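You operate a simulated robot arm through the tools that you are given. There is no shell and no other tool.

Carry out the task below with a simulated robot arm. There is one attempt and no reset: what you move stays moved.

JOB
Candle the short teal rack's purple stripe egg, put it back and plug in the purple peg.
Fine: in cup 1 of the white turntable, grey knob left at 1; back in its own cup; peg into that rack's hole; lamp off, no egg damaged. Set down upright: what you pick out.
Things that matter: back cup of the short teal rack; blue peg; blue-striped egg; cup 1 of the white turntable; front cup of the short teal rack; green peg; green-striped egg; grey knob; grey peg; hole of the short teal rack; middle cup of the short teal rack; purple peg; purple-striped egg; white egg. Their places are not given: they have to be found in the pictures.

The check looks at the end state, three seconds after you hand in, the way a careful person would. Anything else that was tipped, shoved, dropped, spilled or broken makes it a failure.

ROBOT AND FRAMES
A 7-joint arm with a two-finger parallel gripper, fixed in place. Base frame: the origin is at the foot of the arm, x ahead of it, y to its left, z up; the work surface is at about z = 80. Units: cm, rad, N and s.
Its first joint turns from -2.601 to 2.601 rad. Payload 3.5 kg.
Tool frame: the origin (TCP) lies between the finger pads and is the grasp point; the fingertips stand 2.3 cm ahead of it; z points along the fingers, y is the line along which they close. The gripper opens to 9.4 cm. The fingers are 3.8 cm wide and 1 cm thick; the gripper's body (5.4 by 9.6 cm) begins 3.9 cm behind the TCP.
Orientation is told as [roll, pitch, yaw] about the base's x, y, z axes, in that order, counted from this pose: with the fingers straight down and closing along the base's y, the tool's x points along the base's -x, its y along +y and its z along -z.

CONTROLS
- The arm moves only by the tool move_arm. Its argument "commands" is a list of rows, each a list of 6 numbers: the shift along the base's x, y, z in cm, then the turn, a rotation vector about the base's x, y, z in rad. In form: [[x, y, z, rx, ry, rz], ...]. A call has 1 to 20 rows; each row shifts and turns the commanded pose from where the row before left it. "claw" is the closure in counts, from 0 (fully open) to 255 (shut), set as the call begins (left out, the last holds). Each row takes 0.2 s and may step no farther than 5 cm and 0.15 rad from the row before; otherwise, or with a gripper value out of range, the whole call is refused. Where a pose cannot be reached the arm comes as near as it can. A force on the tool above 40 N (or 10 N above the force at the start of the call, whichever is more), or a blocked arm, ends the call early, and 0.2 s more pass. Each finger travels about 15.3 cm/s and halts on what it meets, pressing with about 37 N; the grip force reading is that of the motor and also rises with nothing between the fingers. The clock runs only during rows and for 0.2 s after the last one: add rows that do not move to give the fingers time. The reply holds the time, the measured pose of the TCP, the force on the tool along the base axes, the opening and the grip force, in the units named above and with some noise, with the torque about the TCP (base axes, N m) and any sound that the robot's microphone picked up, and new pictures: "show" is both (left out), scene, wrist or none.
- Cameras (640 x 400 px; columns grow to the right, rows downward): "scene" is fixed at [21.99, -64.93, 136.44]; the picture's right is [0.52, -0.86, 0.00], its down [-0.29, -0.18, -0.94] and it looks along [0.80, 0.49, -0.34] (base axes); focal length 348 px, centre (320, 200). "wrist" rides on the gripper at [8.6, 1.6, -7.4] in the tool frame; the picture's right is [-0.18, 0.98, 0.00], its down [-0.58, -0.11, -0.81] and it looks along [-0.79, -0.15, 0.59] (tool axes); focal length 243 px, centre (320, 200).
- measure_at(camera, pixels): for up to 12 pixels [column, row] of the newest picture of that camera ("zoom" is the newest enlarged one), the place [x, y, z] in the base frame of the surface seen there, good to about 0.3 cm. It takes no simulated time.
- enlarge(camera, box): a new picture of the part [left, top, right, bottom] of that camera's present view, enlarged. It takes no simulated time.
- close_job(): hands the job in; it is judged then, once.

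Leave the gripper open and the arm clear of the work at the hand-in unless told otherwise.

The tools are called after ">>>" as name(argument=value, ...) on one line, values as JSON. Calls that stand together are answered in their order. move_arm: Moves the arm, as the interface text tells. Its arguments: {"type":"object","properties":{"commands":{"type":"array","items":{"type":"array","items":{"type":"number"}}},"claw":{"type":"number"},"show":{"type":"string","enum":["both","scene","wrist","none"]}},"required":["commands"]} The other tools are called the same way: measure_at (camera, pixels) gives the place of the surface under pixels of a picture; enlarge (camera, box) takes an enlarged picture of a part of a camera's view; close_job () hands the job in.

At the start:

```text
time: 0.0
eef_pos: [109.12, 9.85, 112.93]
ee_rot: [0.0, -0.002, 0.001]
wrist_force: [-0.8, 0.8, -0.5]
moment: [0.02, -0.04, -0.02]
opening: 9.41
gripper_force: 0.0
```

scene: 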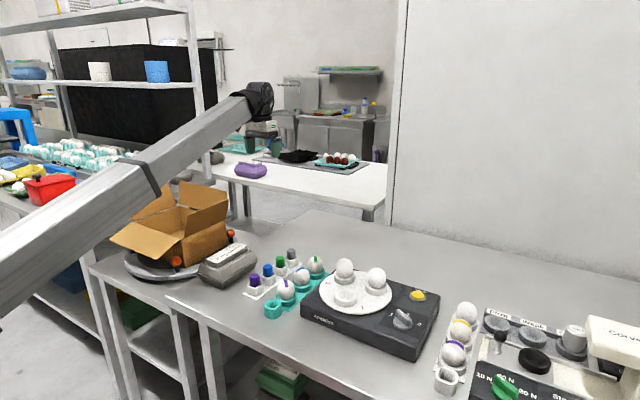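
wrist: 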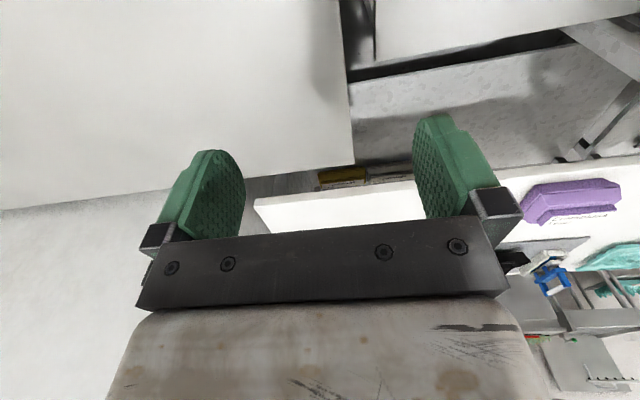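

I see a teal rack with striped eggs near (295,285), four pegs near (270,272), a turntable box with a grey knob at (402,318). I'll enlarge these parts.

>>> enlarge(camera="scene", box=[235, 235, 345, 325])

>>> enlarge(camera="scene", box=[300, 245, 450, 365])

>>> enlarge(camera="scene", box=[430, 290, 640, 400])

```text
4.44 times, centred on (290, 280) of scene
```

zoom: 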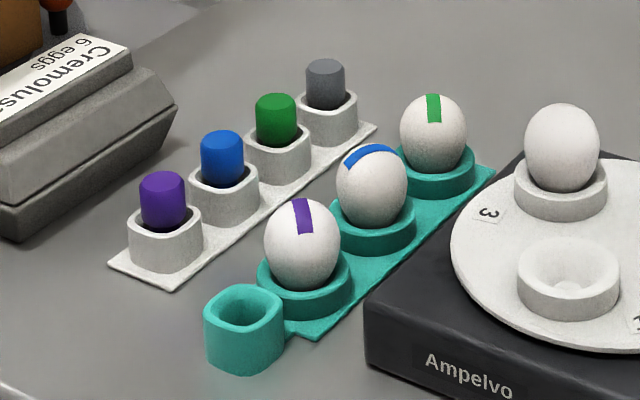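

```text
3.33 times, centred on (375, 305) of scene
```

zoom: 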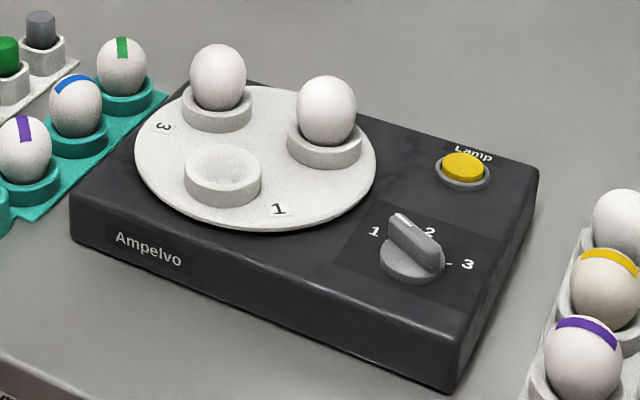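

```text
3.05 times, centred on (535, 345) of scene
```

zoom: 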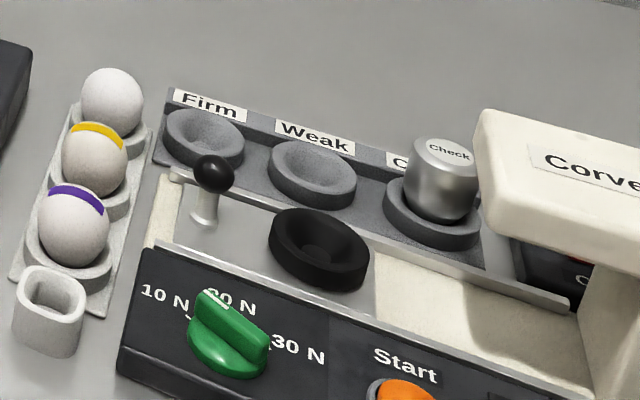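

I'll measure the main items: rack eggs, pegs, hole, turntable cups, knob and lamp.

>>> measure_at(camera="scene", pixels=[[287, 287], [301, 274], [316, 262], [272, 304], [254, 278], [267, 268], [279, 260], [292, 252], [344, 266], [376, 276], [346, 298], [402, 314]])

>>> measure_at(camera="scene", pixels=[[418, 295], [320, 318], [308, 312], [405, 352], [433, 300], [366, 308], [324, 283], [273, 309], [250, 297], [300, 318], [288, 232], [400, 340]])

```text
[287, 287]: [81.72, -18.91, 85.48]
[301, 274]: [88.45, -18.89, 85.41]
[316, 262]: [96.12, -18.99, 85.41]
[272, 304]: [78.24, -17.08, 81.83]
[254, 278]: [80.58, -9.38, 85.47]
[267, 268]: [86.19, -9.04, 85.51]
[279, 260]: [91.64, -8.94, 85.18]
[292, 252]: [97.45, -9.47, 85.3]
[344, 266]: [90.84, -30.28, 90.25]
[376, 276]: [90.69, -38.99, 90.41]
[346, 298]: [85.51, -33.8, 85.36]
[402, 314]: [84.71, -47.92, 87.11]
```

```text
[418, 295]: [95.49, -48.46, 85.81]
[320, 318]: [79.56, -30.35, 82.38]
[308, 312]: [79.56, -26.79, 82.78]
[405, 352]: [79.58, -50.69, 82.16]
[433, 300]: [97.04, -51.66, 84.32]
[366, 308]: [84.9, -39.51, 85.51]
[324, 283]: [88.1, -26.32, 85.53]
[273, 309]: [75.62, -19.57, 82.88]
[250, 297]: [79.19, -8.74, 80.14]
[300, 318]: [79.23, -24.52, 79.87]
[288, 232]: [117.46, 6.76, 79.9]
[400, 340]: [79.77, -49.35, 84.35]
```

Next I bring the gripper back toward the base so the wrist camera looks down on the rack and turntable.

>>> move_arm(commands=[[-3.3, -2.6, 0, 0, 0, 0], [-3.3, -2.6, 0, 0, 0, 0], [-3.3, -2.6, 0, 0, 0, 0], [-3.3, -2.6, 0, 0, 0, 0], [-3.3, -2.6, 0, 0, 0, 0], [-3.3, -2.6, 0, 0, 0, 0], [-3.3, -2.6, 0, 0, 0, 0], [-3.3, -2.6, 0, 0, 0, 0], [-3.3, -2.6, 0, 0, 0, 0], [-3.3, -2.6, 0, 0, 0, 0], [-3.3, -2.6, 0, 0, 0, 0], [-3.3, -2.6, 0, 0, 0, 0], [-3.3, -2.6, 0, 0, 0, 0], [-3.3, -2.6, 0, 0, 0, 0], [0, 0, 0, 0, 0, 0]])

```text
time: 1.3
eef_pos: [92.82, -3.46, 112.78]
ee_rot: [-0.002, -0.012, -0.007]
wrist_force: [1.8, -4.5, -6.4]
moment: [0.21, -0.45, 0.3]
opening: 9.42
gripper_force: 0.0
stopped in row 6: the force on the tool passed its limit at 50 N (the readings are from after the stop); the commanded pose is now the measured one
```

scene: 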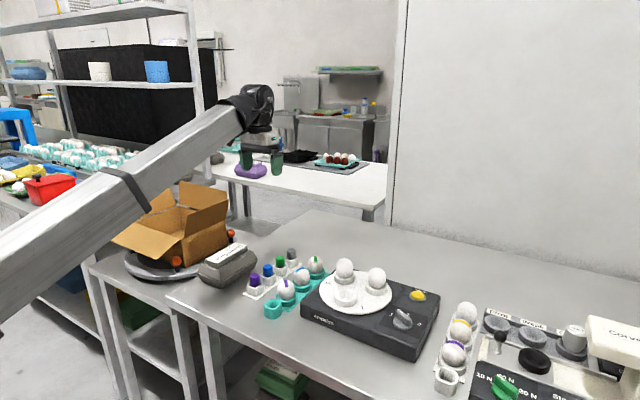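
wrist: 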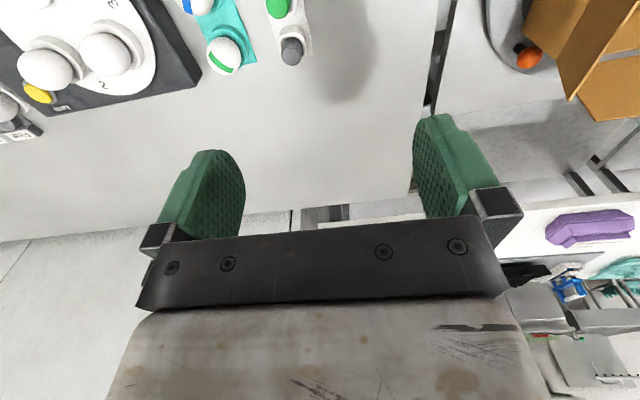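

The stop came in free air, probably from acceleration. I go on with gentler steps.

>>> move_arm(commands=[[-0.7, -0.6, 0, 0, 0, 0], [-1.5, -1.2, 0, 0, 0, 0], [-2, -1.6, 0, 0, 0, 0], [-2, -1.6, 0, 0, 0, 0], [-2, -1.6, 0, 0, 0, 0], [-2, -1.6, 0, 0, 0, 0], [-2, -1.6, 0, 0, 0, 0], [-2, -1.6, 0, 0, 0, 0], [-2, -1.6, 0, 0, 0, 0], [-2, -1.6, 0, 0, 0, 0], [-2, -1.6, 0, 0, 0, 0], [-2, -1.6, 0, 0, 0, 0], [-2, -1.6, 0, 0, 0, 0], [-1.5, -1.2, 0, 0, 0, 0], [-0.7, -0.6, 0, 0, 0, 0], [0, 0, 0, 0, 0, 0]])

```text
time: 1.9
eef_pos: [91.17, -4.9, 112.87]
ee_rot: [-0.003, -0.016, -0.012]
wrist_force: [5.2, -1.7, -9.5]
moment: [-0.1, -0.43, 0.02]
opening: 9.38
gripper_force: 0.0
stopped in row 2: the force on the tool passed its limit at 46 N (the readings are from after the stop); the commanded pose is now the measured one
```

scene: 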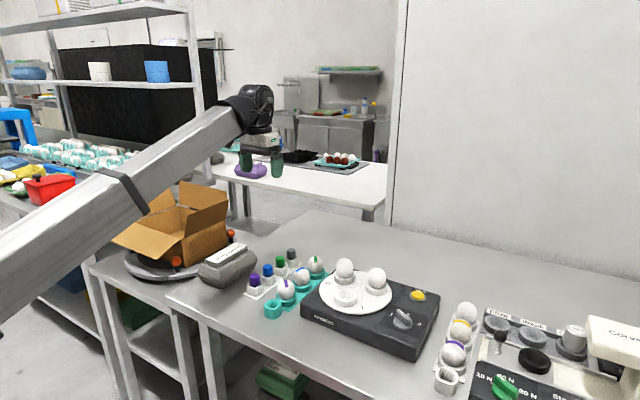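
wrist: 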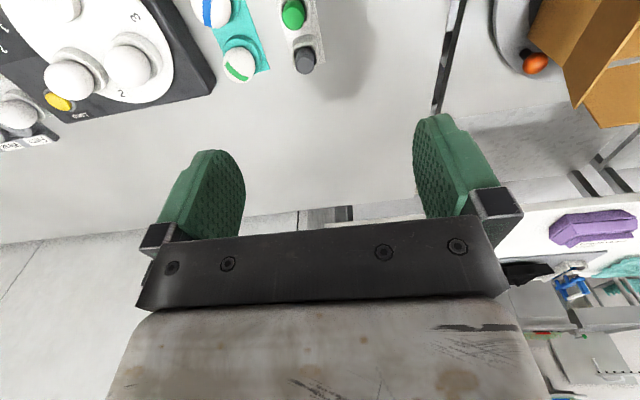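

Stopped again. I'll wait in place and read the forces to see whether anything touches.

>>> move_arm(commands=[[0, 0, 0, 0, 0, 0], [0, 0, 0, 0, 0, 0], [0, 0, 0, 0, 0, 0]], show="none")

>>> enlarge(camera="scene", box=[90, 60, 330, 280])

```text
time: 2.7
eef_pos: [91.14, -4.93, 112.91]
ee_rot: [-0.001, -0.016, -0.014]
wrist_force: [6.8, -2.5, -15.8]
moment: [-0.24, -0.95, 0.03]
opening: 9.41
gripper_force: 0.1
```

```text
1.82 times, centred on (210, 170) of scene
```

zoom: 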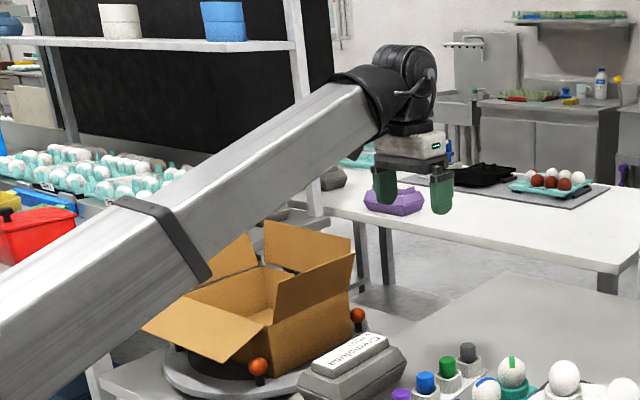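

A steady push of about 16 N remains, so something touches, perhaps the wrist folding against the forearm. I back off along +x and lower a little, then read the force.

>>> move_arm(commands=[[1, 0.8, 0, 0, 0, 0], [1, 0.8, 0, 0, 0, 0], [0, 0, 0, 0, 0, 0], [0, 0, 0, 0, 0, 0]], show="none")

```text
time: 3.7
eef_pos: [92.96, -3.28, 112.84]
ee_rot: [-0.002, -0.014, -0.014]
wrist_force: [-0.4, -0.4, 0.0]
moment: [0.0, -0.03, -0.01]
opening: 9.39
gripper_force: 0.1
```

The contact is gone. Now I lower and swing sideways at constant radius, which should unfold the wrist.

>>> move_arm(commands=[[0.5, -1, -1, 0, 0, 0], [0.5, -1.5, -1.5, 0, 0, 0], [0, -2, -1.5, 0, 0, 0], [0, -2, -1.5, 0, 0, 0], [0, -2, -1.5, 0, 0, 0], [0, -2, -1.5, 0, 0, 0], [0, -2, -1, 0, 0, 0], [0, 0, 0, 0, 0, 0]])

```text
time: 5.5
eef_pos: [94.09, -15.76, 103.32]
ee_rot: [-0.003, -0.016, -0.013]
wrist_force: [0.7, 0.3, 0.9]
moment: [0.03, -0.04, -0.01]
opening: 9.4
gripper_force: 0.0
```

scene: 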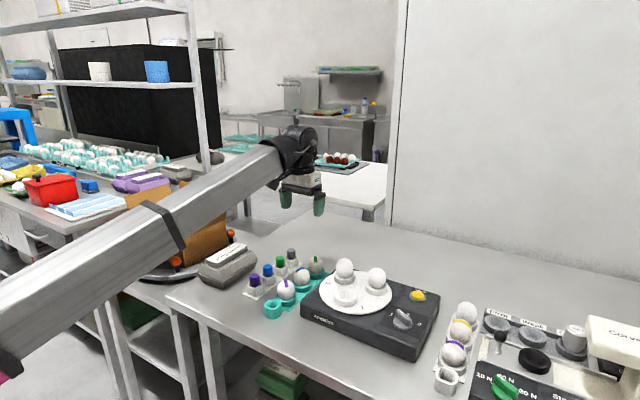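
wrist: 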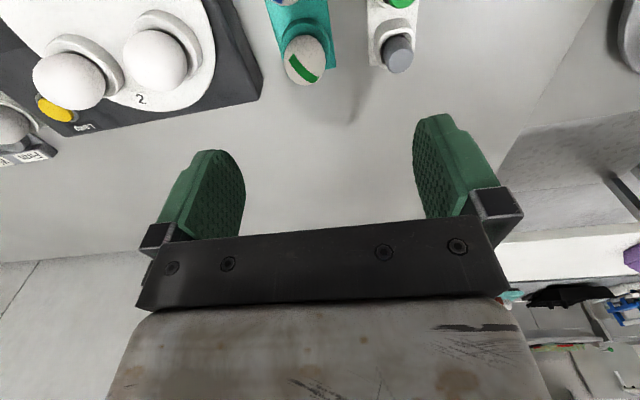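

Clear. I continue back toward the base at this height.

>>> move_arm(commands=[[-1, -0.6, 0, 0, 0, 0], [-2, -1, 0, 0, 0, 0], [-2.5, -1.2, 0, 0, 0, 0], [-2.5, -1.2, 0, 0, 0, 0], [-2.5, -1.2, 0, 0, 0, 0], [-2.5, -1.2, 0, 0, 0, 0], [-2.5, -1.2, 0, 0, 0, 0], [-2.5, -1.2, 0, 0, 0, 0], [-2.5, -1.2, 0, 0, 0, 0], [-2.5, -1.2, 0, 0, 0, 0], [-1.5, -1, 0, 0, 0, 0], [0, 0, 0, 0, 0, 0]])

```text
time: 8.1
eef_pos: [69.55, -28.06, 103.34]
ee_rot: [0.0, -0.016, -0.015]
wrist_force: [0.2, 0.2, 0.4]
moment: [0.02, 0.0, 0.02]
opening: 9.42
gripper_force: 0.2
```

scene: 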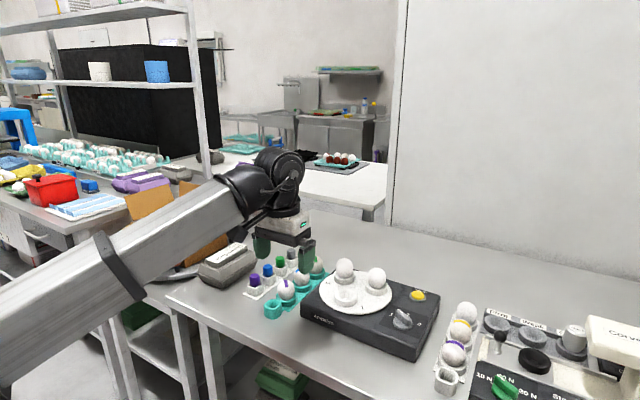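
wrist: 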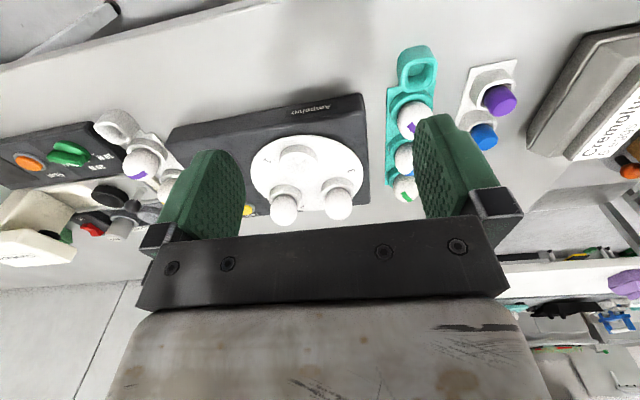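

I can now see the turntable between the fingers at (308,170). Enlarging the wrist view.

>>> enlarge(camera="wrist", box=[230, 110, 390, 230])

>>> enlarge(camera="scene", box=[300, 245, 450, 365])

```text
3.33 times, centred on (310, 170) of wrist
```

zoom: 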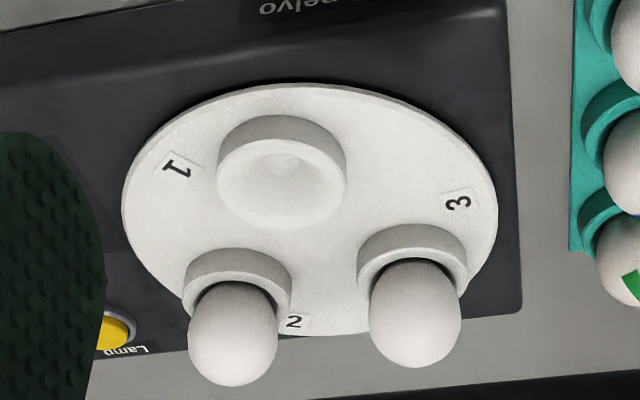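

```text
3.33 times, centred on (375, 305) of scene
```

zoom: 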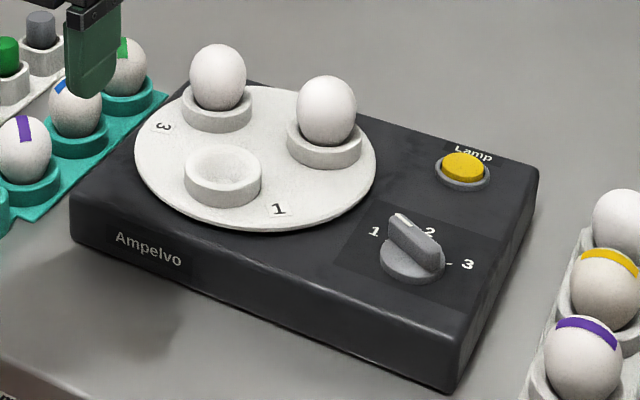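

I'll measure the labels, cup rims and turntable edges to work out which number belongs to which cup.

>>> enlarge(camera="wrist", box=[230, 110, 390, 230])

>>> measure_at(camera="zoom", pixels=[[178, 167], [458, 202], [293, 322], [282, 185], [220, 175], [346, 170], [282, 118], [235, 262], [412, 238], [310, 160], [125, 200], [496, 215]])

```text
3.33 times, centred on (310, 170) of wrist
```

zoom: 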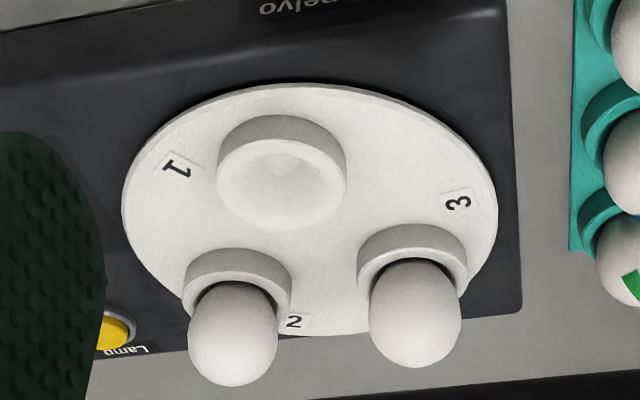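

```text
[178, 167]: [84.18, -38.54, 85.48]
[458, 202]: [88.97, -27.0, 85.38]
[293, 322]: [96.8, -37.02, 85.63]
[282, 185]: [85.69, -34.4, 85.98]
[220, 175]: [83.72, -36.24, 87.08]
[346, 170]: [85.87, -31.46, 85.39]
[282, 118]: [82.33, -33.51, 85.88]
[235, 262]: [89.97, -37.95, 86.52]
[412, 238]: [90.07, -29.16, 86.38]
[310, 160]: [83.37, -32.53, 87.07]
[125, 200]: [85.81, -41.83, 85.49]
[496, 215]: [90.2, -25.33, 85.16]
```

The empty cup is the nearest to label 1 (42° apart in a consistent pattern with the others), so it is cup 1. Now a close look at the knob and lamp.

>>> enlarge(camera="scene", box=[375, 280, 439, 340])

>>> measure_at(camera="zoom", pixels=[[250, 150], [395, 280], [150, 195], [310, 190], [440, 300], [270, 250], [300, 330], [380, 130], [275, 122], [420, 130]])

```text
6.67 times, centred on (407, 310) of scene
```

zoom: 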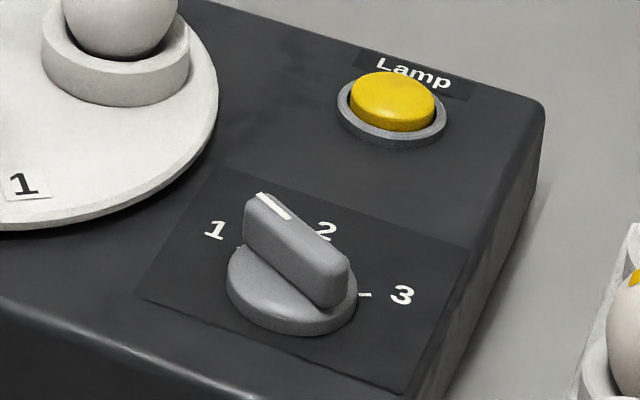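

```text
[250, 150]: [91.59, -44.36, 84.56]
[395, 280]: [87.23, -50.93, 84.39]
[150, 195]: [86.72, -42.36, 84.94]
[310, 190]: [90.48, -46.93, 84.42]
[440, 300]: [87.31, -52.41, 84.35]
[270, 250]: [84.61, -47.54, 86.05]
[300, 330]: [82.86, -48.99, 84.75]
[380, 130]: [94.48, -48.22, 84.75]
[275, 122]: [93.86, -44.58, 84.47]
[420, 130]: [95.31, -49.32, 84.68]
```

I measure the digits and knob bar on the zoom.

>>> measure_at(camera="zoom", pixels=[[215, 230], [326, 230], [402, 295], [262, 196], [290, 216], [300, 240], [340, 262], [340, 280], [364, 295], [242, 245], [392, 100], [235, 290]])

>>> measure_at(camera="zoom", pixels=[[250, 240], [290, 275], [330, 295], [290, 310], [350, 310], [392, 115], [360, 95], [425, 110], [392, 80], [228, 285], [355, 290], [290, 334]])

```text
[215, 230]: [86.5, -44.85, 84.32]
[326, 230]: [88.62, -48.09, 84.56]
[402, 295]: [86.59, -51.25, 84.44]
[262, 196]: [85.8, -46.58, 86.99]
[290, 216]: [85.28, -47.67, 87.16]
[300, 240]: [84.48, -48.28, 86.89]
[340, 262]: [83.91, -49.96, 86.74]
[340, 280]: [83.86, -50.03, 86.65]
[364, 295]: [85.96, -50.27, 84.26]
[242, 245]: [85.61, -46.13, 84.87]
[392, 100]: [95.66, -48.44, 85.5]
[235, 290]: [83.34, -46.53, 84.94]
```

```text
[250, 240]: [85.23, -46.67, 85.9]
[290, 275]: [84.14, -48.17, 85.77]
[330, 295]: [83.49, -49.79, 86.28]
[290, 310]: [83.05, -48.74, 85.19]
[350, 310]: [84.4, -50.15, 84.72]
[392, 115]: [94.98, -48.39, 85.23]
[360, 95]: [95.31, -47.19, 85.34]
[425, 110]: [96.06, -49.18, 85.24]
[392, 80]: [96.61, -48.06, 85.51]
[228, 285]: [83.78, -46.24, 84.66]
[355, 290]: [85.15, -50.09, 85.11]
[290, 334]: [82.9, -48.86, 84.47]
```

The knob's white mark seems to point at 1 (about 60°, matching digit 1 at 63°); I'll verify that from above later. Now I measure the teal rack's eggs, cups and hole in detail.

>>> enlarge(camera="scene", box=[245, 262, 325, 324])

>>> measure_at(camera="zoom", pixels=[[335, 140], [335, 160], [335, 200], [300, 200], [375, 205], [335, 240], [330, 275], [290, 225], [385, 230], [216, 285], [216, 310], [216, 350]])

>>> enlarge(camera="wrist", box=[370, 30, 540, 160])

```text
6.45 times, centred on (285, 293) of scene
```

zoom: 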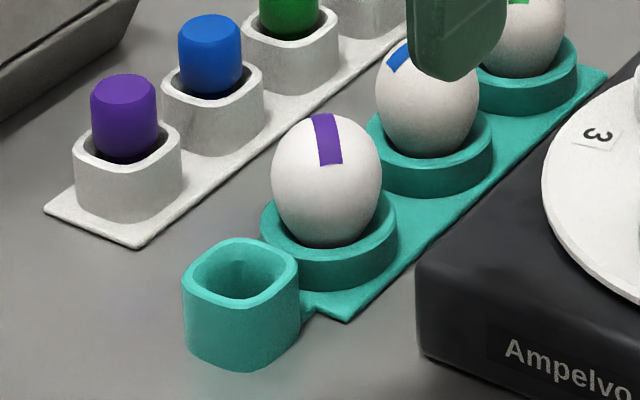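

```text
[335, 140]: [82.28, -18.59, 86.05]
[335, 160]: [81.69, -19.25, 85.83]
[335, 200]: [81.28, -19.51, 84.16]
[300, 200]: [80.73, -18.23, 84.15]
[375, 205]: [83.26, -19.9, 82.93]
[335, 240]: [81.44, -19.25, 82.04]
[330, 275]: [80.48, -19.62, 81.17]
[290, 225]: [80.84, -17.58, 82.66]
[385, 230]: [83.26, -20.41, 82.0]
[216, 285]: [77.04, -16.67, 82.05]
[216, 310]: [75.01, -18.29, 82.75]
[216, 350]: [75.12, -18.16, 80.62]
```

```text
3.08 times, centred on (455, 95) of wrist
```

zoom: 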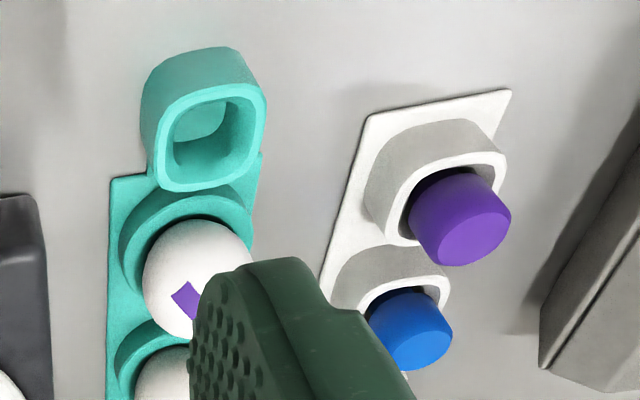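

I shift the wrist camera so the teal rack and pegs sit between the fingers.

>>> move_arm(commands=[[-1, 1.5, 0, 0, 0, 0], [-1.5, 2.5, 0, 0, 0, 0], [-1.5, 2.5, 0, 0, 0, 0], [-1.5, 2.5, 0, 0, 0, 0], [-1.5, 2.5, 0, 0, 0, 0], [-0.5, 2.5, 0, 0, 0, 0], [0, 1.5, 0, 0, 0, 0], [0, 0, 0, 0, 0, 0]])

```text
time: 9.0
eef_pos: [64.95, -20.44, 103.45]
ee_rot: [-0.006, -0.02, -0.007]
wrist_force: [3.3, 2.1, -7.3]
moment: [-0.4, -0.3, -0.32]
opening: 9.39
gripper_force: 0.0
stopped in row 4: the force on the tool passed its limit at 48 N (the readings are from after the stop); the commanded pose is now the measured one
```

scene: 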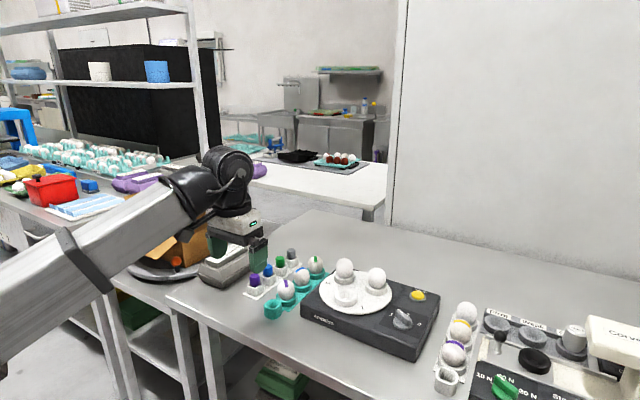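
wrist: 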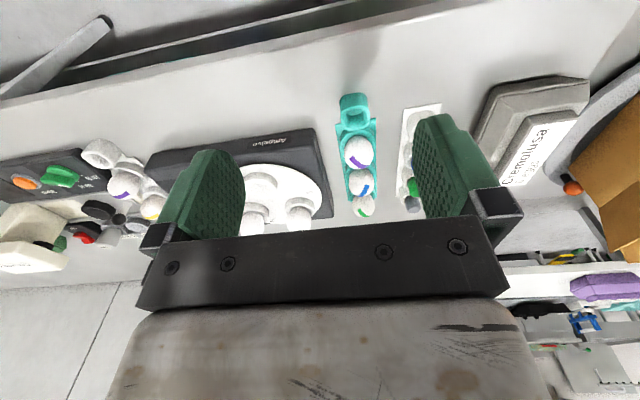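

The wrist fold limit again. I back off slightly and lower; this view is good enough for the rack.

>>> move_arm(commands=[[1, -0.3, -0.5, 0, 0, 0], [1, 0.5, -1, 0, 0, 0], [0, 1.5, -1.5, 0, 0, 0], [0, 1.5, -1.5, 0, 0, 0], [0, 1, -1, 0, 0, 0], [0, 0, 0, 0, 0, 0]])

>>> enlarge(camera="wrist", box=[290, 80, 450, 220])

```text
time: 10.4
eef_pos: [66.99, -16.05, 97.9]
ee_rot: [-0.005, -0.022, -0.01]
wrist_force: [1.9, 0.4, 0.0]
moment: [0.03, 0.01, -0.01]
opening: 9.41
gripper_force: 0.0
```

scene: 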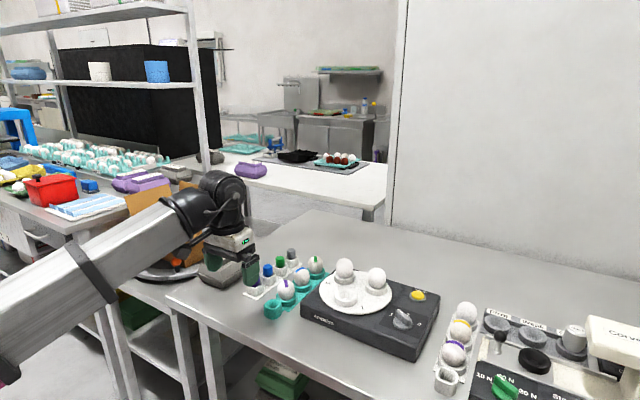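
wrist: 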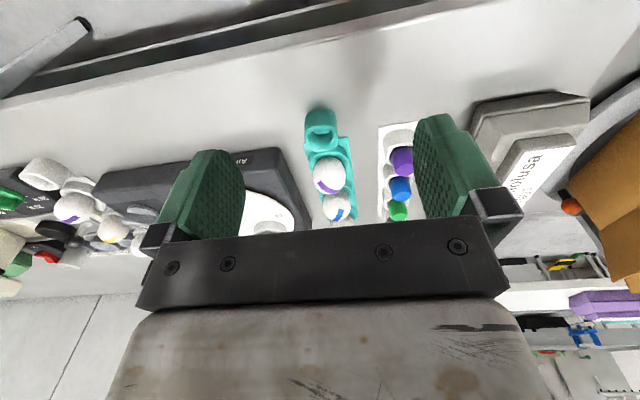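

```text
2.86 times, centred on (370, 150) of wrist
```

zoom: 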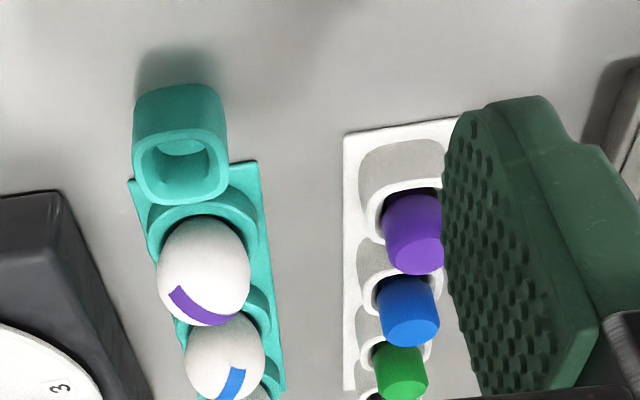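

I measure hole rim, egg sides and purple peg from this side.

>>> measure_at(camera="zoom", pixels=[[138, 150], [222, 145], [145, 190], [222, 192], [180, 130], [182, 200], [182, 150], [180, 180], [133, 185], [255, 165], [285, 385], [180, 400]])

>>> measure_at(camera="zoom", pixels=[[165, 265], [243, 260], [203, 245], [203, 275], [203, 300], [205, 320], [390, 225], [425, 200], [425, 230], [415, 265], [365, 200], [430, 265]])

```text
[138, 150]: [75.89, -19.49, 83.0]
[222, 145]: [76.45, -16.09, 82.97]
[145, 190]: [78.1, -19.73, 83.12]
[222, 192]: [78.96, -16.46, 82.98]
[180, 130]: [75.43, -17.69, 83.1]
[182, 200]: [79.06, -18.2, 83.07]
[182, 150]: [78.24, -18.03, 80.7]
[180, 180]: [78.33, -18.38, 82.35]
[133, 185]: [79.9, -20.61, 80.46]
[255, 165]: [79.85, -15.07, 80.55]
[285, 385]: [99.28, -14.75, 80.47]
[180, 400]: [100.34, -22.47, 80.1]
```

```text
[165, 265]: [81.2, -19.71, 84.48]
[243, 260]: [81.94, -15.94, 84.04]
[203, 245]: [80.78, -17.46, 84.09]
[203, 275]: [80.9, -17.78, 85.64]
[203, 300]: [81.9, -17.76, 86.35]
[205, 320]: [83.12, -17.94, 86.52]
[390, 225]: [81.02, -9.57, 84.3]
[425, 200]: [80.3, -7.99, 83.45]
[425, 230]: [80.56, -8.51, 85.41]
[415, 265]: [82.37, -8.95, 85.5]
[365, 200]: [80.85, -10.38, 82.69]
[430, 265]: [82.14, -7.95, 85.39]
```

Egg centre comes out near (82.9, -18.0), top z 86.6, cup rim about z 82; hole centre near (77.2, -17.9), rim z 83. I close to about 7 cm and hover above the egg.

>>> move_arm(commands=[[1, 0, 0, 0.005, 0.022, 0.01], [2, -0.2, 0, 0, 0, 0], [2.5, -0.4, 0, 0, 0, 0], [2.5, -0.4, -0.2, 0, 0, 0], [2.5, -0.4, -0.5, 0, 0, 0], [2.5, -0.4, -0.5, 0, 0, 0], [2, -0.2, -0.5, 0, 0, 0], [0.9, 0, -0.2, 0, 0, 0], [0, 0, 0, 0, 0, 0], [0, 0, 0, 0, 0, 0]], claw=65)

```text
time: 12.6
eef_pos: [82.8, -18.2, 95.8]
ee_rot: [0.0, 0.001, 0.001]
wrist_force: [0.3, 0.2, 0.5]
moment: [-0.01, 0.01, -0.01]
opening: 7.01
gripper_force: 0.1
```

scene: 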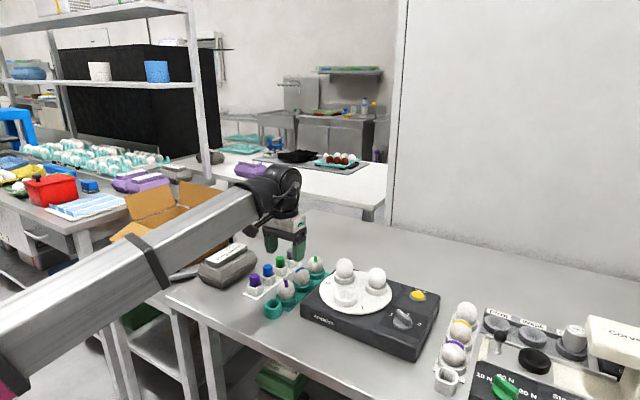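
wrist: 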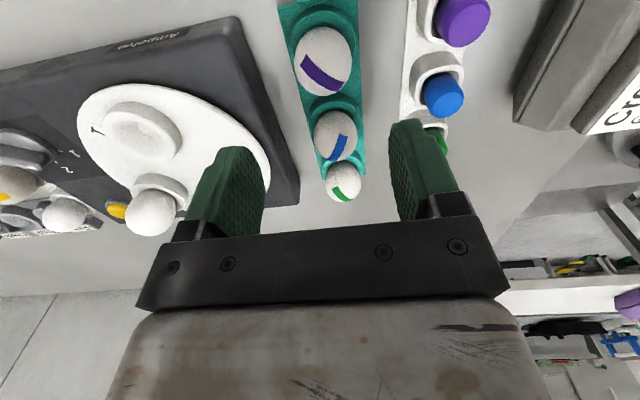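

The egg appears at about (323,62), where I predicted. I refine with measurements.

>>> enlarge(camera="wrist", box=[260, 0, 480, 140])

>>> measure_at(camera="wrist", pixels=[[298, 60], [350, 60], [323, 60], [323, 40], [323, 80], [323, 92], [295, 75], [354, 75], [336, 135], [344, 180], [465, 20], [443, 95]])

>>> measure_at(camera="wrist", pixels=[[148, 105], [110, 120], [180, 130], [140, 135], [148, 155], [155, 200], [97, 131], [115, 145], [178, 145], [130, 110], [170, 110], [150, 215]])

```text
2.86 times, centred on (370, 70) of wrist
```

zoom: 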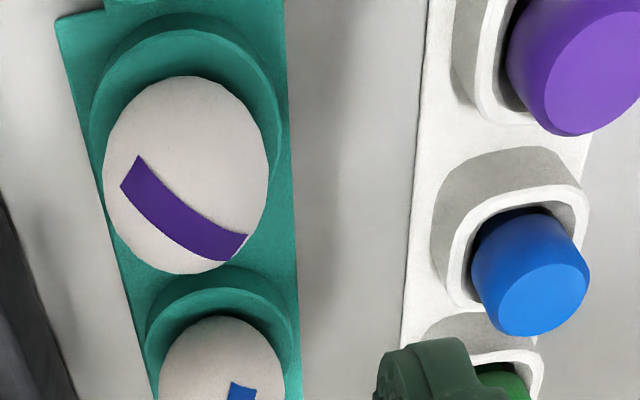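

```text
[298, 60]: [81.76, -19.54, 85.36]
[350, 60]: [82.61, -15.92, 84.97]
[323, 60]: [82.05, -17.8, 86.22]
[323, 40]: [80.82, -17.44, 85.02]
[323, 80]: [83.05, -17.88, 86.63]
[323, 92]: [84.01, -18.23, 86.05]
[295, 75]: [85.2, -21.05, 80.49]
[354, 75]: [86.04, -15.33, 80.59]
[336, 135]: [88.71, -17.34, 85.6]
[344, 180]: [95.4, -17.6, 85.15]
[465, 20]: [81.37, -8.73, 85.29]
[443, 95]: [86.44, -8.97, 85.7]
```

```text
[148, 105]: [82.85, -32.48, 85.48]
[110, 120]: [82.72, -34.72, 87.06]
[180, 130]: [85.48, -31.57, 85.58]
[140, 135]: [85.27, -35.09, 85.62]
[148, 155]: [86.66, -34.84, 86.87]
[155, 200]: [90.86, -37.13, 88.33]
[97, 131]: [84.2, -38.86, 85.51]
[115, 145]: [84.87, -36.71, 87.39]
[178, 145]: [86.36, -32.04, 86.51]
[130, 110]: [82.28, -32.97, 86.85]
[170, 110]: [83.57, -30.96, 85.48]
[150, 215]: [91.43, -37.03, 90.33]
```

Egg centre refined to (82.95, -17.85). I descend to TCP z 85, checking on the way.

>>> move_arm(commands=[[0.15, 0.35, -0.8, 0, 0, 0], [0, 0, -1.5, 0, 0, 0], [0, 0, -1.8, 0, 0, 0], [0, 0, -1.8, 0, 0, 0], [0, 0, -1.8, 0, 0, 0], [0, 0, -1.5, 0, 0, 0], [0, 0, -1.0, 0, 0, 0], [0, 0, -0.6, 0, 0, 0], [0, 0, 0, 0, 0, 0], [0, 0, 0, 0, 0, 0]])

```text
time: 14.8
eef_pos: [82.98, -17.76, 85.12]
ee_rot: [-0.001, 0.001, 0.001]
wrist_force: [-0.4, -0.5, -0.4]
moment: [-0.01, 0.0, -0.01]
opening: 6.99
gripper_force: 0.1
```

scene: 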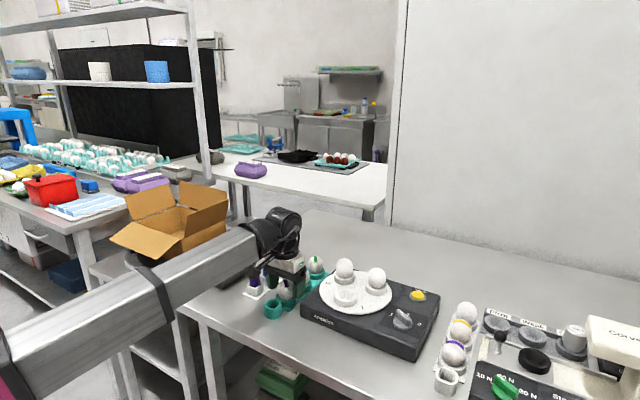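
wrist: 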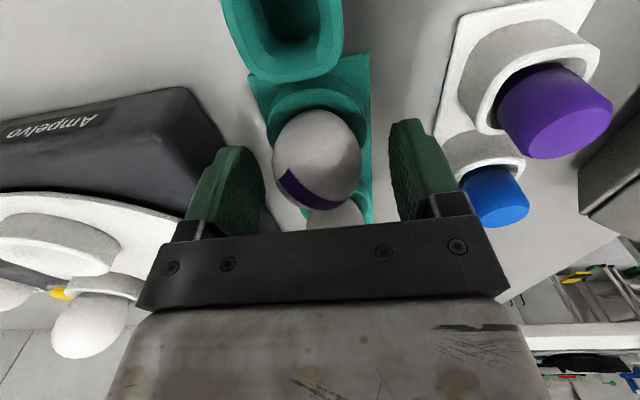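

The egg sits centred between the pads at (317,160). I close step by step, watching opening and grip force.

>>> move_arm(commands=[[0, 0, 0, 0, 0, 0], [0, 0, 0, 0, 0, 0]], claw=122, show="wrist")

```text
time: 15.4
eef_pos: [82.96, -17.87, 85.12]
ee_rot: [0.001, 0.001, 0.002]
wrist_force: [0.1, 0.2, 0.1]
moment: [0.03, -0.02, 0.02]
opening: 4.9
gripper_force: 0.1
```

wrist: 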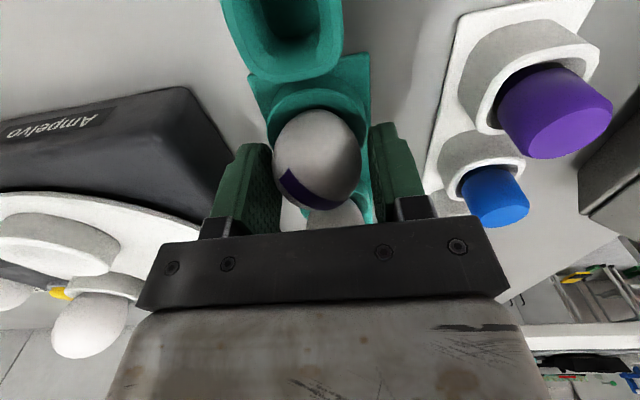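

The left pad is nearer than the right; I shift 0.1 cm to -y and close a bit more.

>>> move_arm(commands=[[0, -0.1, 0, 0, 0, 0], [0, 0, 0, 0, 0, 0], [0, 0, 0, 0, 0, 0]], claw=130, show="wrist")

>>> enlarge(camera="wrist", box=[220, 80, 420, 240])

```text
time: 16.2
eef_pos: [82.95, -17.92, 85.08]
ee_rot: [-0.001, 0.0, 0.002]
wrist_force: [-0.2, 0.7, -0.1]
moment: [0.07, -0.05, 0.0]
opening: 4.63
gripper_force: 0.1
```

wrist: 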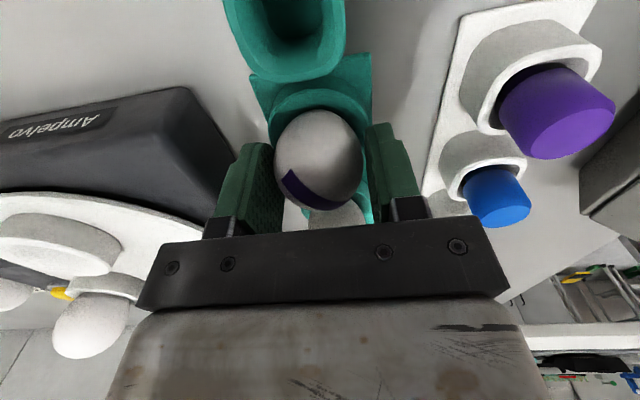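

```text
2.50 times, centred on (320, 160) of wrist
```

zoom: 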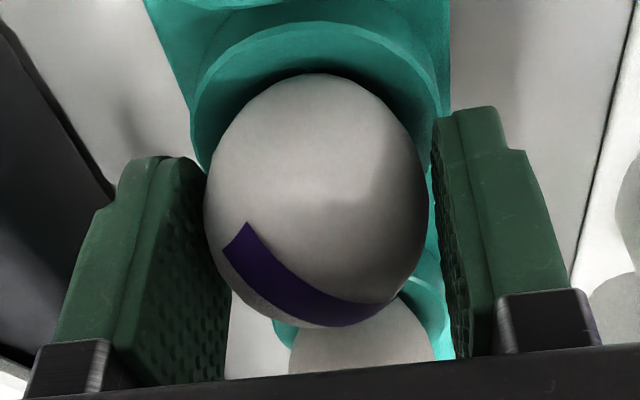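

Still no grip force. I close further in small steps.

>>> move_arm(commands=[[0, 0, 0, 0, 0, 0], [0, 0, 0, 0, 0, 0]], claw=134, show="none")

```text
time: 16.8
eef_pos: [82.94, -17.92, 85.08]
ee_rot: [-0.001, -0.002, 0.002]
wrist_force: [-0.6, -1.1, -0.4]
moment: [-0.03, 0.01, -0.02]
opening: 4.49
gripper_force: 0.5
```

>>> move_arm(commands=[[0, 0, 0, 0, 0, 0], [0, 0, 0, 0, 0, 0]], claw=137, show="none")

```text
time: 17.4
eef_pos: [82.89, -18.04, 85.15]
ee_rot: [-0.001, -0.001, 0.0]
wrist_force: [-0.3, -2.5, 0.5]
moment: [-0.06, -0.01, -0.01]
opening: 4.46
gripper_force: 1.5
```

Contact at opening 4.46 cm with a slight sideways push toward -y. I follow it by 0.08 cm and squeeze a little more.

>>> move_arm(commands=[[0, -0.08, 0, 0, 0, 0], [0, 0, 0, 0, 0, 0]], claw=141, show="none")

```text
time: 18.0
eef_pos: [82.96, -18.02, 85.16]
ee_rot: [0.001, 0.0, 0.002]
wrist_force: [-1.7, 1.9, -0.7]
moment: [0.06, 0.01, 0.0]
opening: 4.34
gripper_force: 8.6
```

Held with about 9 N. I lift straight up.

>>> move_arm(commands=[[0, 0, 0.3, 0, 0, 0], [0, 0, 0.5, 0, 0, 0], [0, 0, 0.8, 0, 0, 0], [0, 0, 1.2, 0, 0, 0], [0, 0, 1.5, 0, 0, 0], [0, 0, 1.5, 0, 0, 0], [0, 0, 1.5, 0, 0, 0], [0, 0, 1.5, 0, 0, 0], [0, 0, 1.5, 0, 0, 0], [0, 0, 0.9, 0, 0, 0], [0, 0, 0.3, 0, 0, 0], [0, 0, 0, 0, 0, 0]])

```text
time: 20.6
eef_pos: [82.86, -18.1, 96.61]
ee_rot: [-0.001, 0.0, 0.001]
wrist_force: [0.6, 0.3, -0.4]
moment: [0.02, -0.01, 0.0]
opening: 4.37
gripper_force: 9.0
```

scene: 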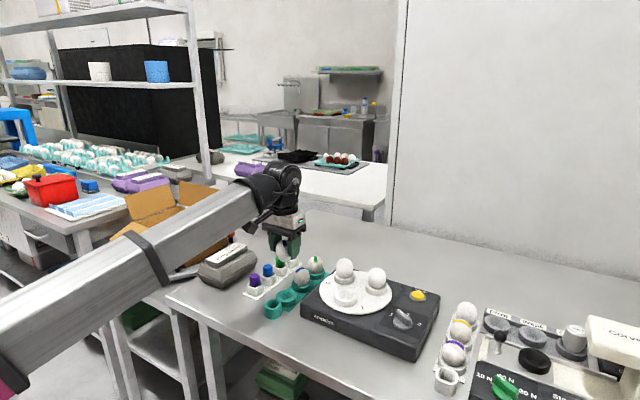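
wrist: 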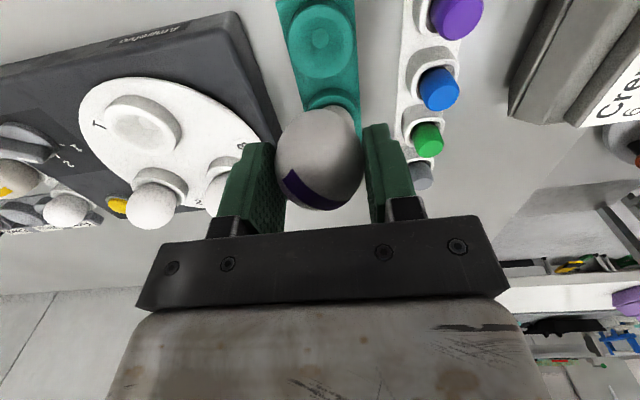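

Egg lifted. While the front cup is empty I measure its rim for the return, and the turntable's cup 1 rim.

>>> enlarge(camera="wrist", box=[260, 0, 380, 110])

>>> measure_at(camera="wrist", pixels=[[320, 38], [290, 38], [353, 38], [320, 12], [320, 74], [320, 4], [286, 45], [357, 45]])

>>> measure_at(camera="scene", pixels=[[345, 290], [345, 305], [333, 297], [358, 298], [346, 296], [288, 298], [280, 299], [298, 299], [289, 292], [289, 306]])

```text
3.64 times, centred on (320, 55) of wrist
```

zoom: 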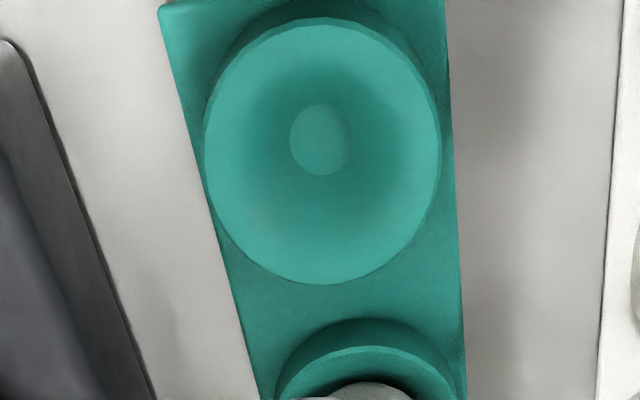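

```text
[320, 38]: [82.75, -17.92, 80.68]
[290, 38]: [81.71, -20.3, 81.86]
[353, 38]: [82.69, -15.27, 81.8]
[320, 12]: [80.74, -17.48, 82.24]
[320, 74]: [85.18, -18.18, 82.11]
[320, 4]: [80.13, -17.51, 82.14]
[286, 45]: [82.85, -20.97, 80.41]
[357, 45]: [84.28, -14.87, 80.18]
```

```text
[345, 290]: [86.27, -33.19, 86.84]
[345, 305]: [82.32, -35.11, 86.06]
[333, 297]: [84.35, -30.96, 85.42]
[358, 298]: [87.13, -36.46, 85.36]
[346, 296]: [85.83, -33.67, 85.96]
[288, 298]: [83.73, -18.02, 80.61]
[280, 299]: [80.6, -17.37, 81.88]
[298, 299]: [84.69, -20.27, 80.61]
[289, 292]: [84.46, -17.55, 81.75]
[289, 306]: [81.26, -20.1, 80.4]
```

Front cup centre ≈ (82.75, -17.85), consistent with where I gripped. Now I carry the egg over cup 1.

>>> move_arm(commands=[[0.1, -0.6, 0.3, 0, 0, 0], [0.2, -1.2, 0.4, 0, 0, 0], [0.3, -1.8, 0.3, 0, 0, 0], [0.3, -2, 0, 0, 0, 0], [0.3, -2, 0, 0, 0, 0], [0.3, -2, 0, 0, 0, 0], [0.3, -2, 0, 0, 0, 0], [0.3, -1.8, 0, 0, 0, 0], [0.2, -1.4, 0, 0, 0, 0], [0.1, -0.8, 0, 0, 0, 0], [0, -0.5, 0, 0, 0, 0], [0, 0, 0, 0, 0, 0], [0, 0, 0, 0, 0, 0]])

>>> enlarge(camera="wrist", box=[230, 0, 410, 120])

```text
time: 23.4
eef_pos: [85.49, -34.12, 97.71]
ee_rot: [0.0, -0.002, 0.002]
wrist_force: [0.8, -0.6, 0.3]
moment: [-0.03, 0.02, 0.02]
opening: 4.36
gripper_force: 8.6
```

scene: 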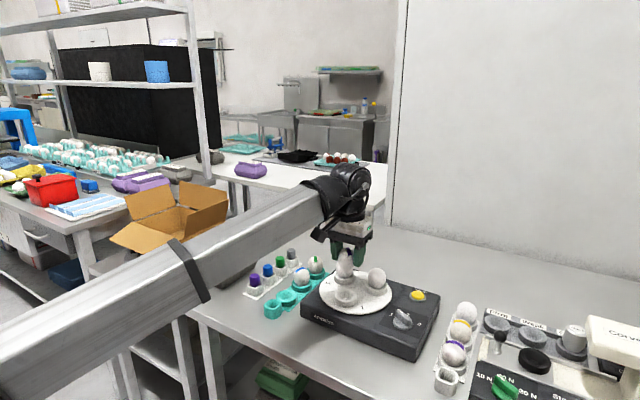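
wrist: 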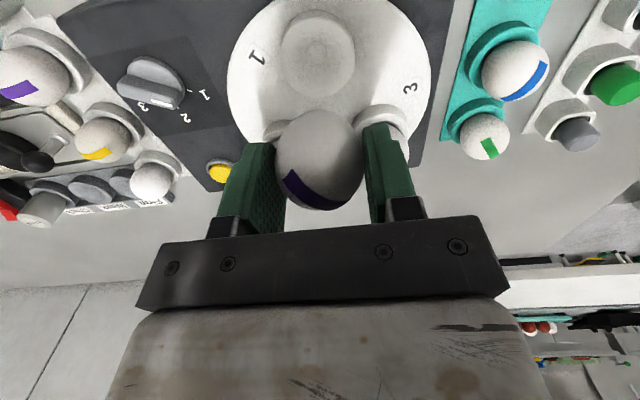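

```text
3.33 times, centred on (320, 60) of wrist
```

zoom: 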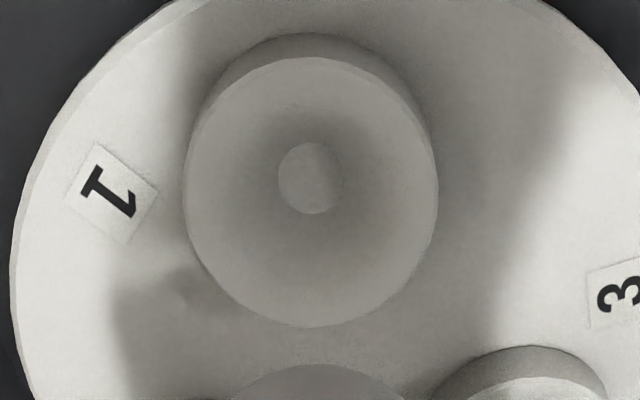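

I measure the cup 1 rim here and look at the knob, which is visible at (152,85).

>>> measure_at(camera="zoom", pixels=[[310, 60], [310, 322], [190, 185], [434, 185], [310, 178], [225, 95], [395, 95], [225, 290], [395, 290], [60, 300]])

>>> enlarge(camera="wrist", box=[90, 40, 240, 200])

```text
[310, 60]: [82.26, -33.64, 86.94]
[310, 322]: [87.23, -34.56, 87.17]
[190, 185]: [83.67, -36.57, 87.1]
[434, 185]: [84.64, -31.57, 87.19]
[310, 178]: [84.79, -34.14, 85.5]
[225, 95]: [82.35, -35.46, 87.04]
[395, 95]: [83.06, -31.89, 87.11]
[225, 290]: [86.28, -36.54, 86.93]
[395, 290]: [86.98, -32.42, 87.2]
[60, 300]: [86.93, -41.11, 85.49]
```

```text
2.50 times, centred on (165, 120) of wrist
```

zoom: 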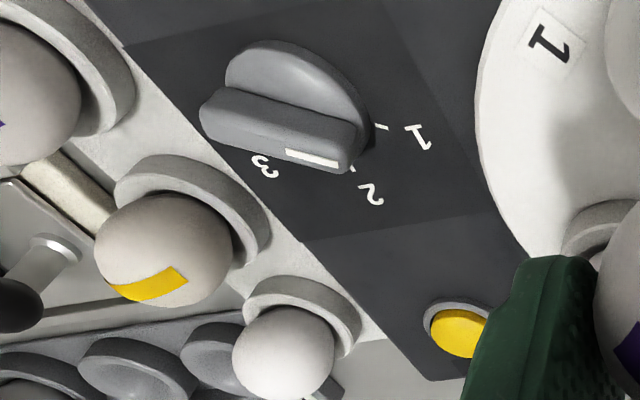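

The knob's white mark points along tick 1, so it is already at 1. Cup 1 centre ≈ (84.8, -34.1), rim z 87.1, about 5.0 cm above the rack cup. I lower to TCP z ≈ 90.5.

>>> move_arm(commands=[[-0.3, -0.05, -0.5, 0, 0, 0], [-0.3, -0.05, -1.0, 0, 0, 0], [0, 0, -1.2, 0, 0, 0], [0, 0, -1.2, 0, 0, 0], [0, 0, -1.2, 0, 0, 0], [0, 0, -0.9, 0, 0, 0], [0, 0, -0.6, 0, 0, 0], [0, 0, -0.5, 0, 0, 0], [0, 0, 0, 0, 0, 0], [0, 0, 0, 0, 0, 0]])

>>> enlarge(camera="scene", box=[310, 225, 410, 325])

```text
time: 25.6
eef_pos: [84.8, -34.21, 90.51]
ee_rot: [-0.001, 0.001, 0.002]
wrist_force: [0.0, 0.8, -0.3]
moment: [-0.01, -0.02, 0.0]
opening: 4.37
gripper_force: 8.6
```

scene: 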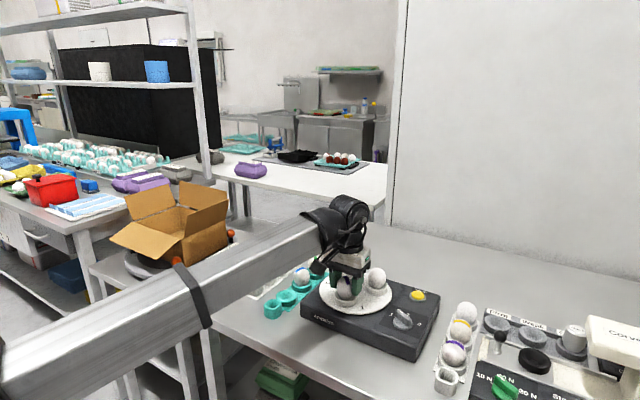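
wrist: 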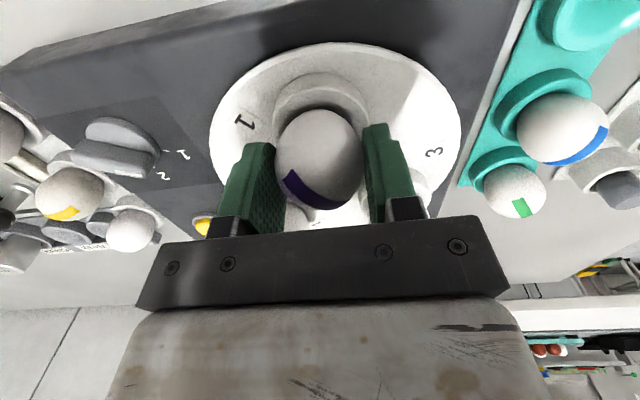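

```text
4.00 times, centred on (360, 275) of scene
```

zoom: 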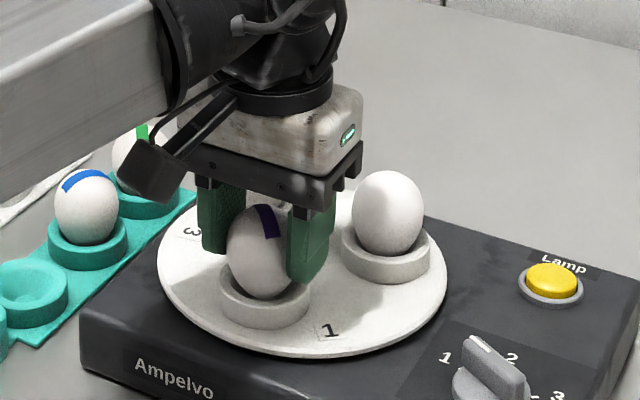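

The egg looks centred in cup 1. I lower in 0.1 cm steps and watch the vertical force.

>>> move_arm(commands=[[0, 0, -0.1, 0, 0, 0], [0, 0, -0.1, 0, 0, 0], [0, 0, -0.1, 0, 0, 0], [0, 0, 0, 0, 0, 0]], show="none")

```text
time: 26.6
eef_pos: [84.72, -34.08, 90.17]
ee_rot: [0.0, 0.0, 0.001]
wrist_force: [1.5, -0.4, 0.9]
moment: [0.02, -0.03, 0.01]
opening: 4.34
gripper_force: 8.8
```

>>> move_arm(commands=[[0, 0, -0.1, 0, 0, 0], [0, 0, -0.05, 0, 0, 0], [0, 0, 0, 0, 0, 0]], show="none")

```text
time: 27.4
eef_pos: [84.89, -34.16, 90.15]
ee_rot: [-0.001, -0.001, 0.003]
wrist_force: [5.8, 0.3, 5.0]
moment: [0.0, -0.13, -0.05]
opening: 4.35
gripper_force: 9.2
```

Contact with a push toward +x: the egg touches the near side of the cup. I shift 0.15 cm to +x.

>>> move_arm(commands=[[0.15, 0, 0, 0, 0, 0], [0, 0, 0, 0, 0, 0], [0, 0, 0, 0, 0, 0]], show="none")

```text
time: 28.2
eef_pos: [84.88, -34.2, 90.16]
ee_rot: [-0.001, 0.0, 0.0]
wrist_force: [-0.5, -0.6, -1.0]
moment: [0.01, -0.02, -0.02]
opening: 4.35
gripper_force: 8.5
```

>>> move_arm(commands=[[0, 0, -0.08, 0, 0, 0], [0, 0, -0.07, 0, 0, 0], [0, 0, 0, 0, 0, 0]], show="none")

```text
time: 29.0
eef_pos: [84.77, -34.19, 90.03]
ee_rot: [0.001, 0.0, 0.003]
wrist_force: [-1.4, -0.2, 4.7]
moment: [0.02, 0.04, 0.03]
opening: 4.32
gripper_force: 9.1
```

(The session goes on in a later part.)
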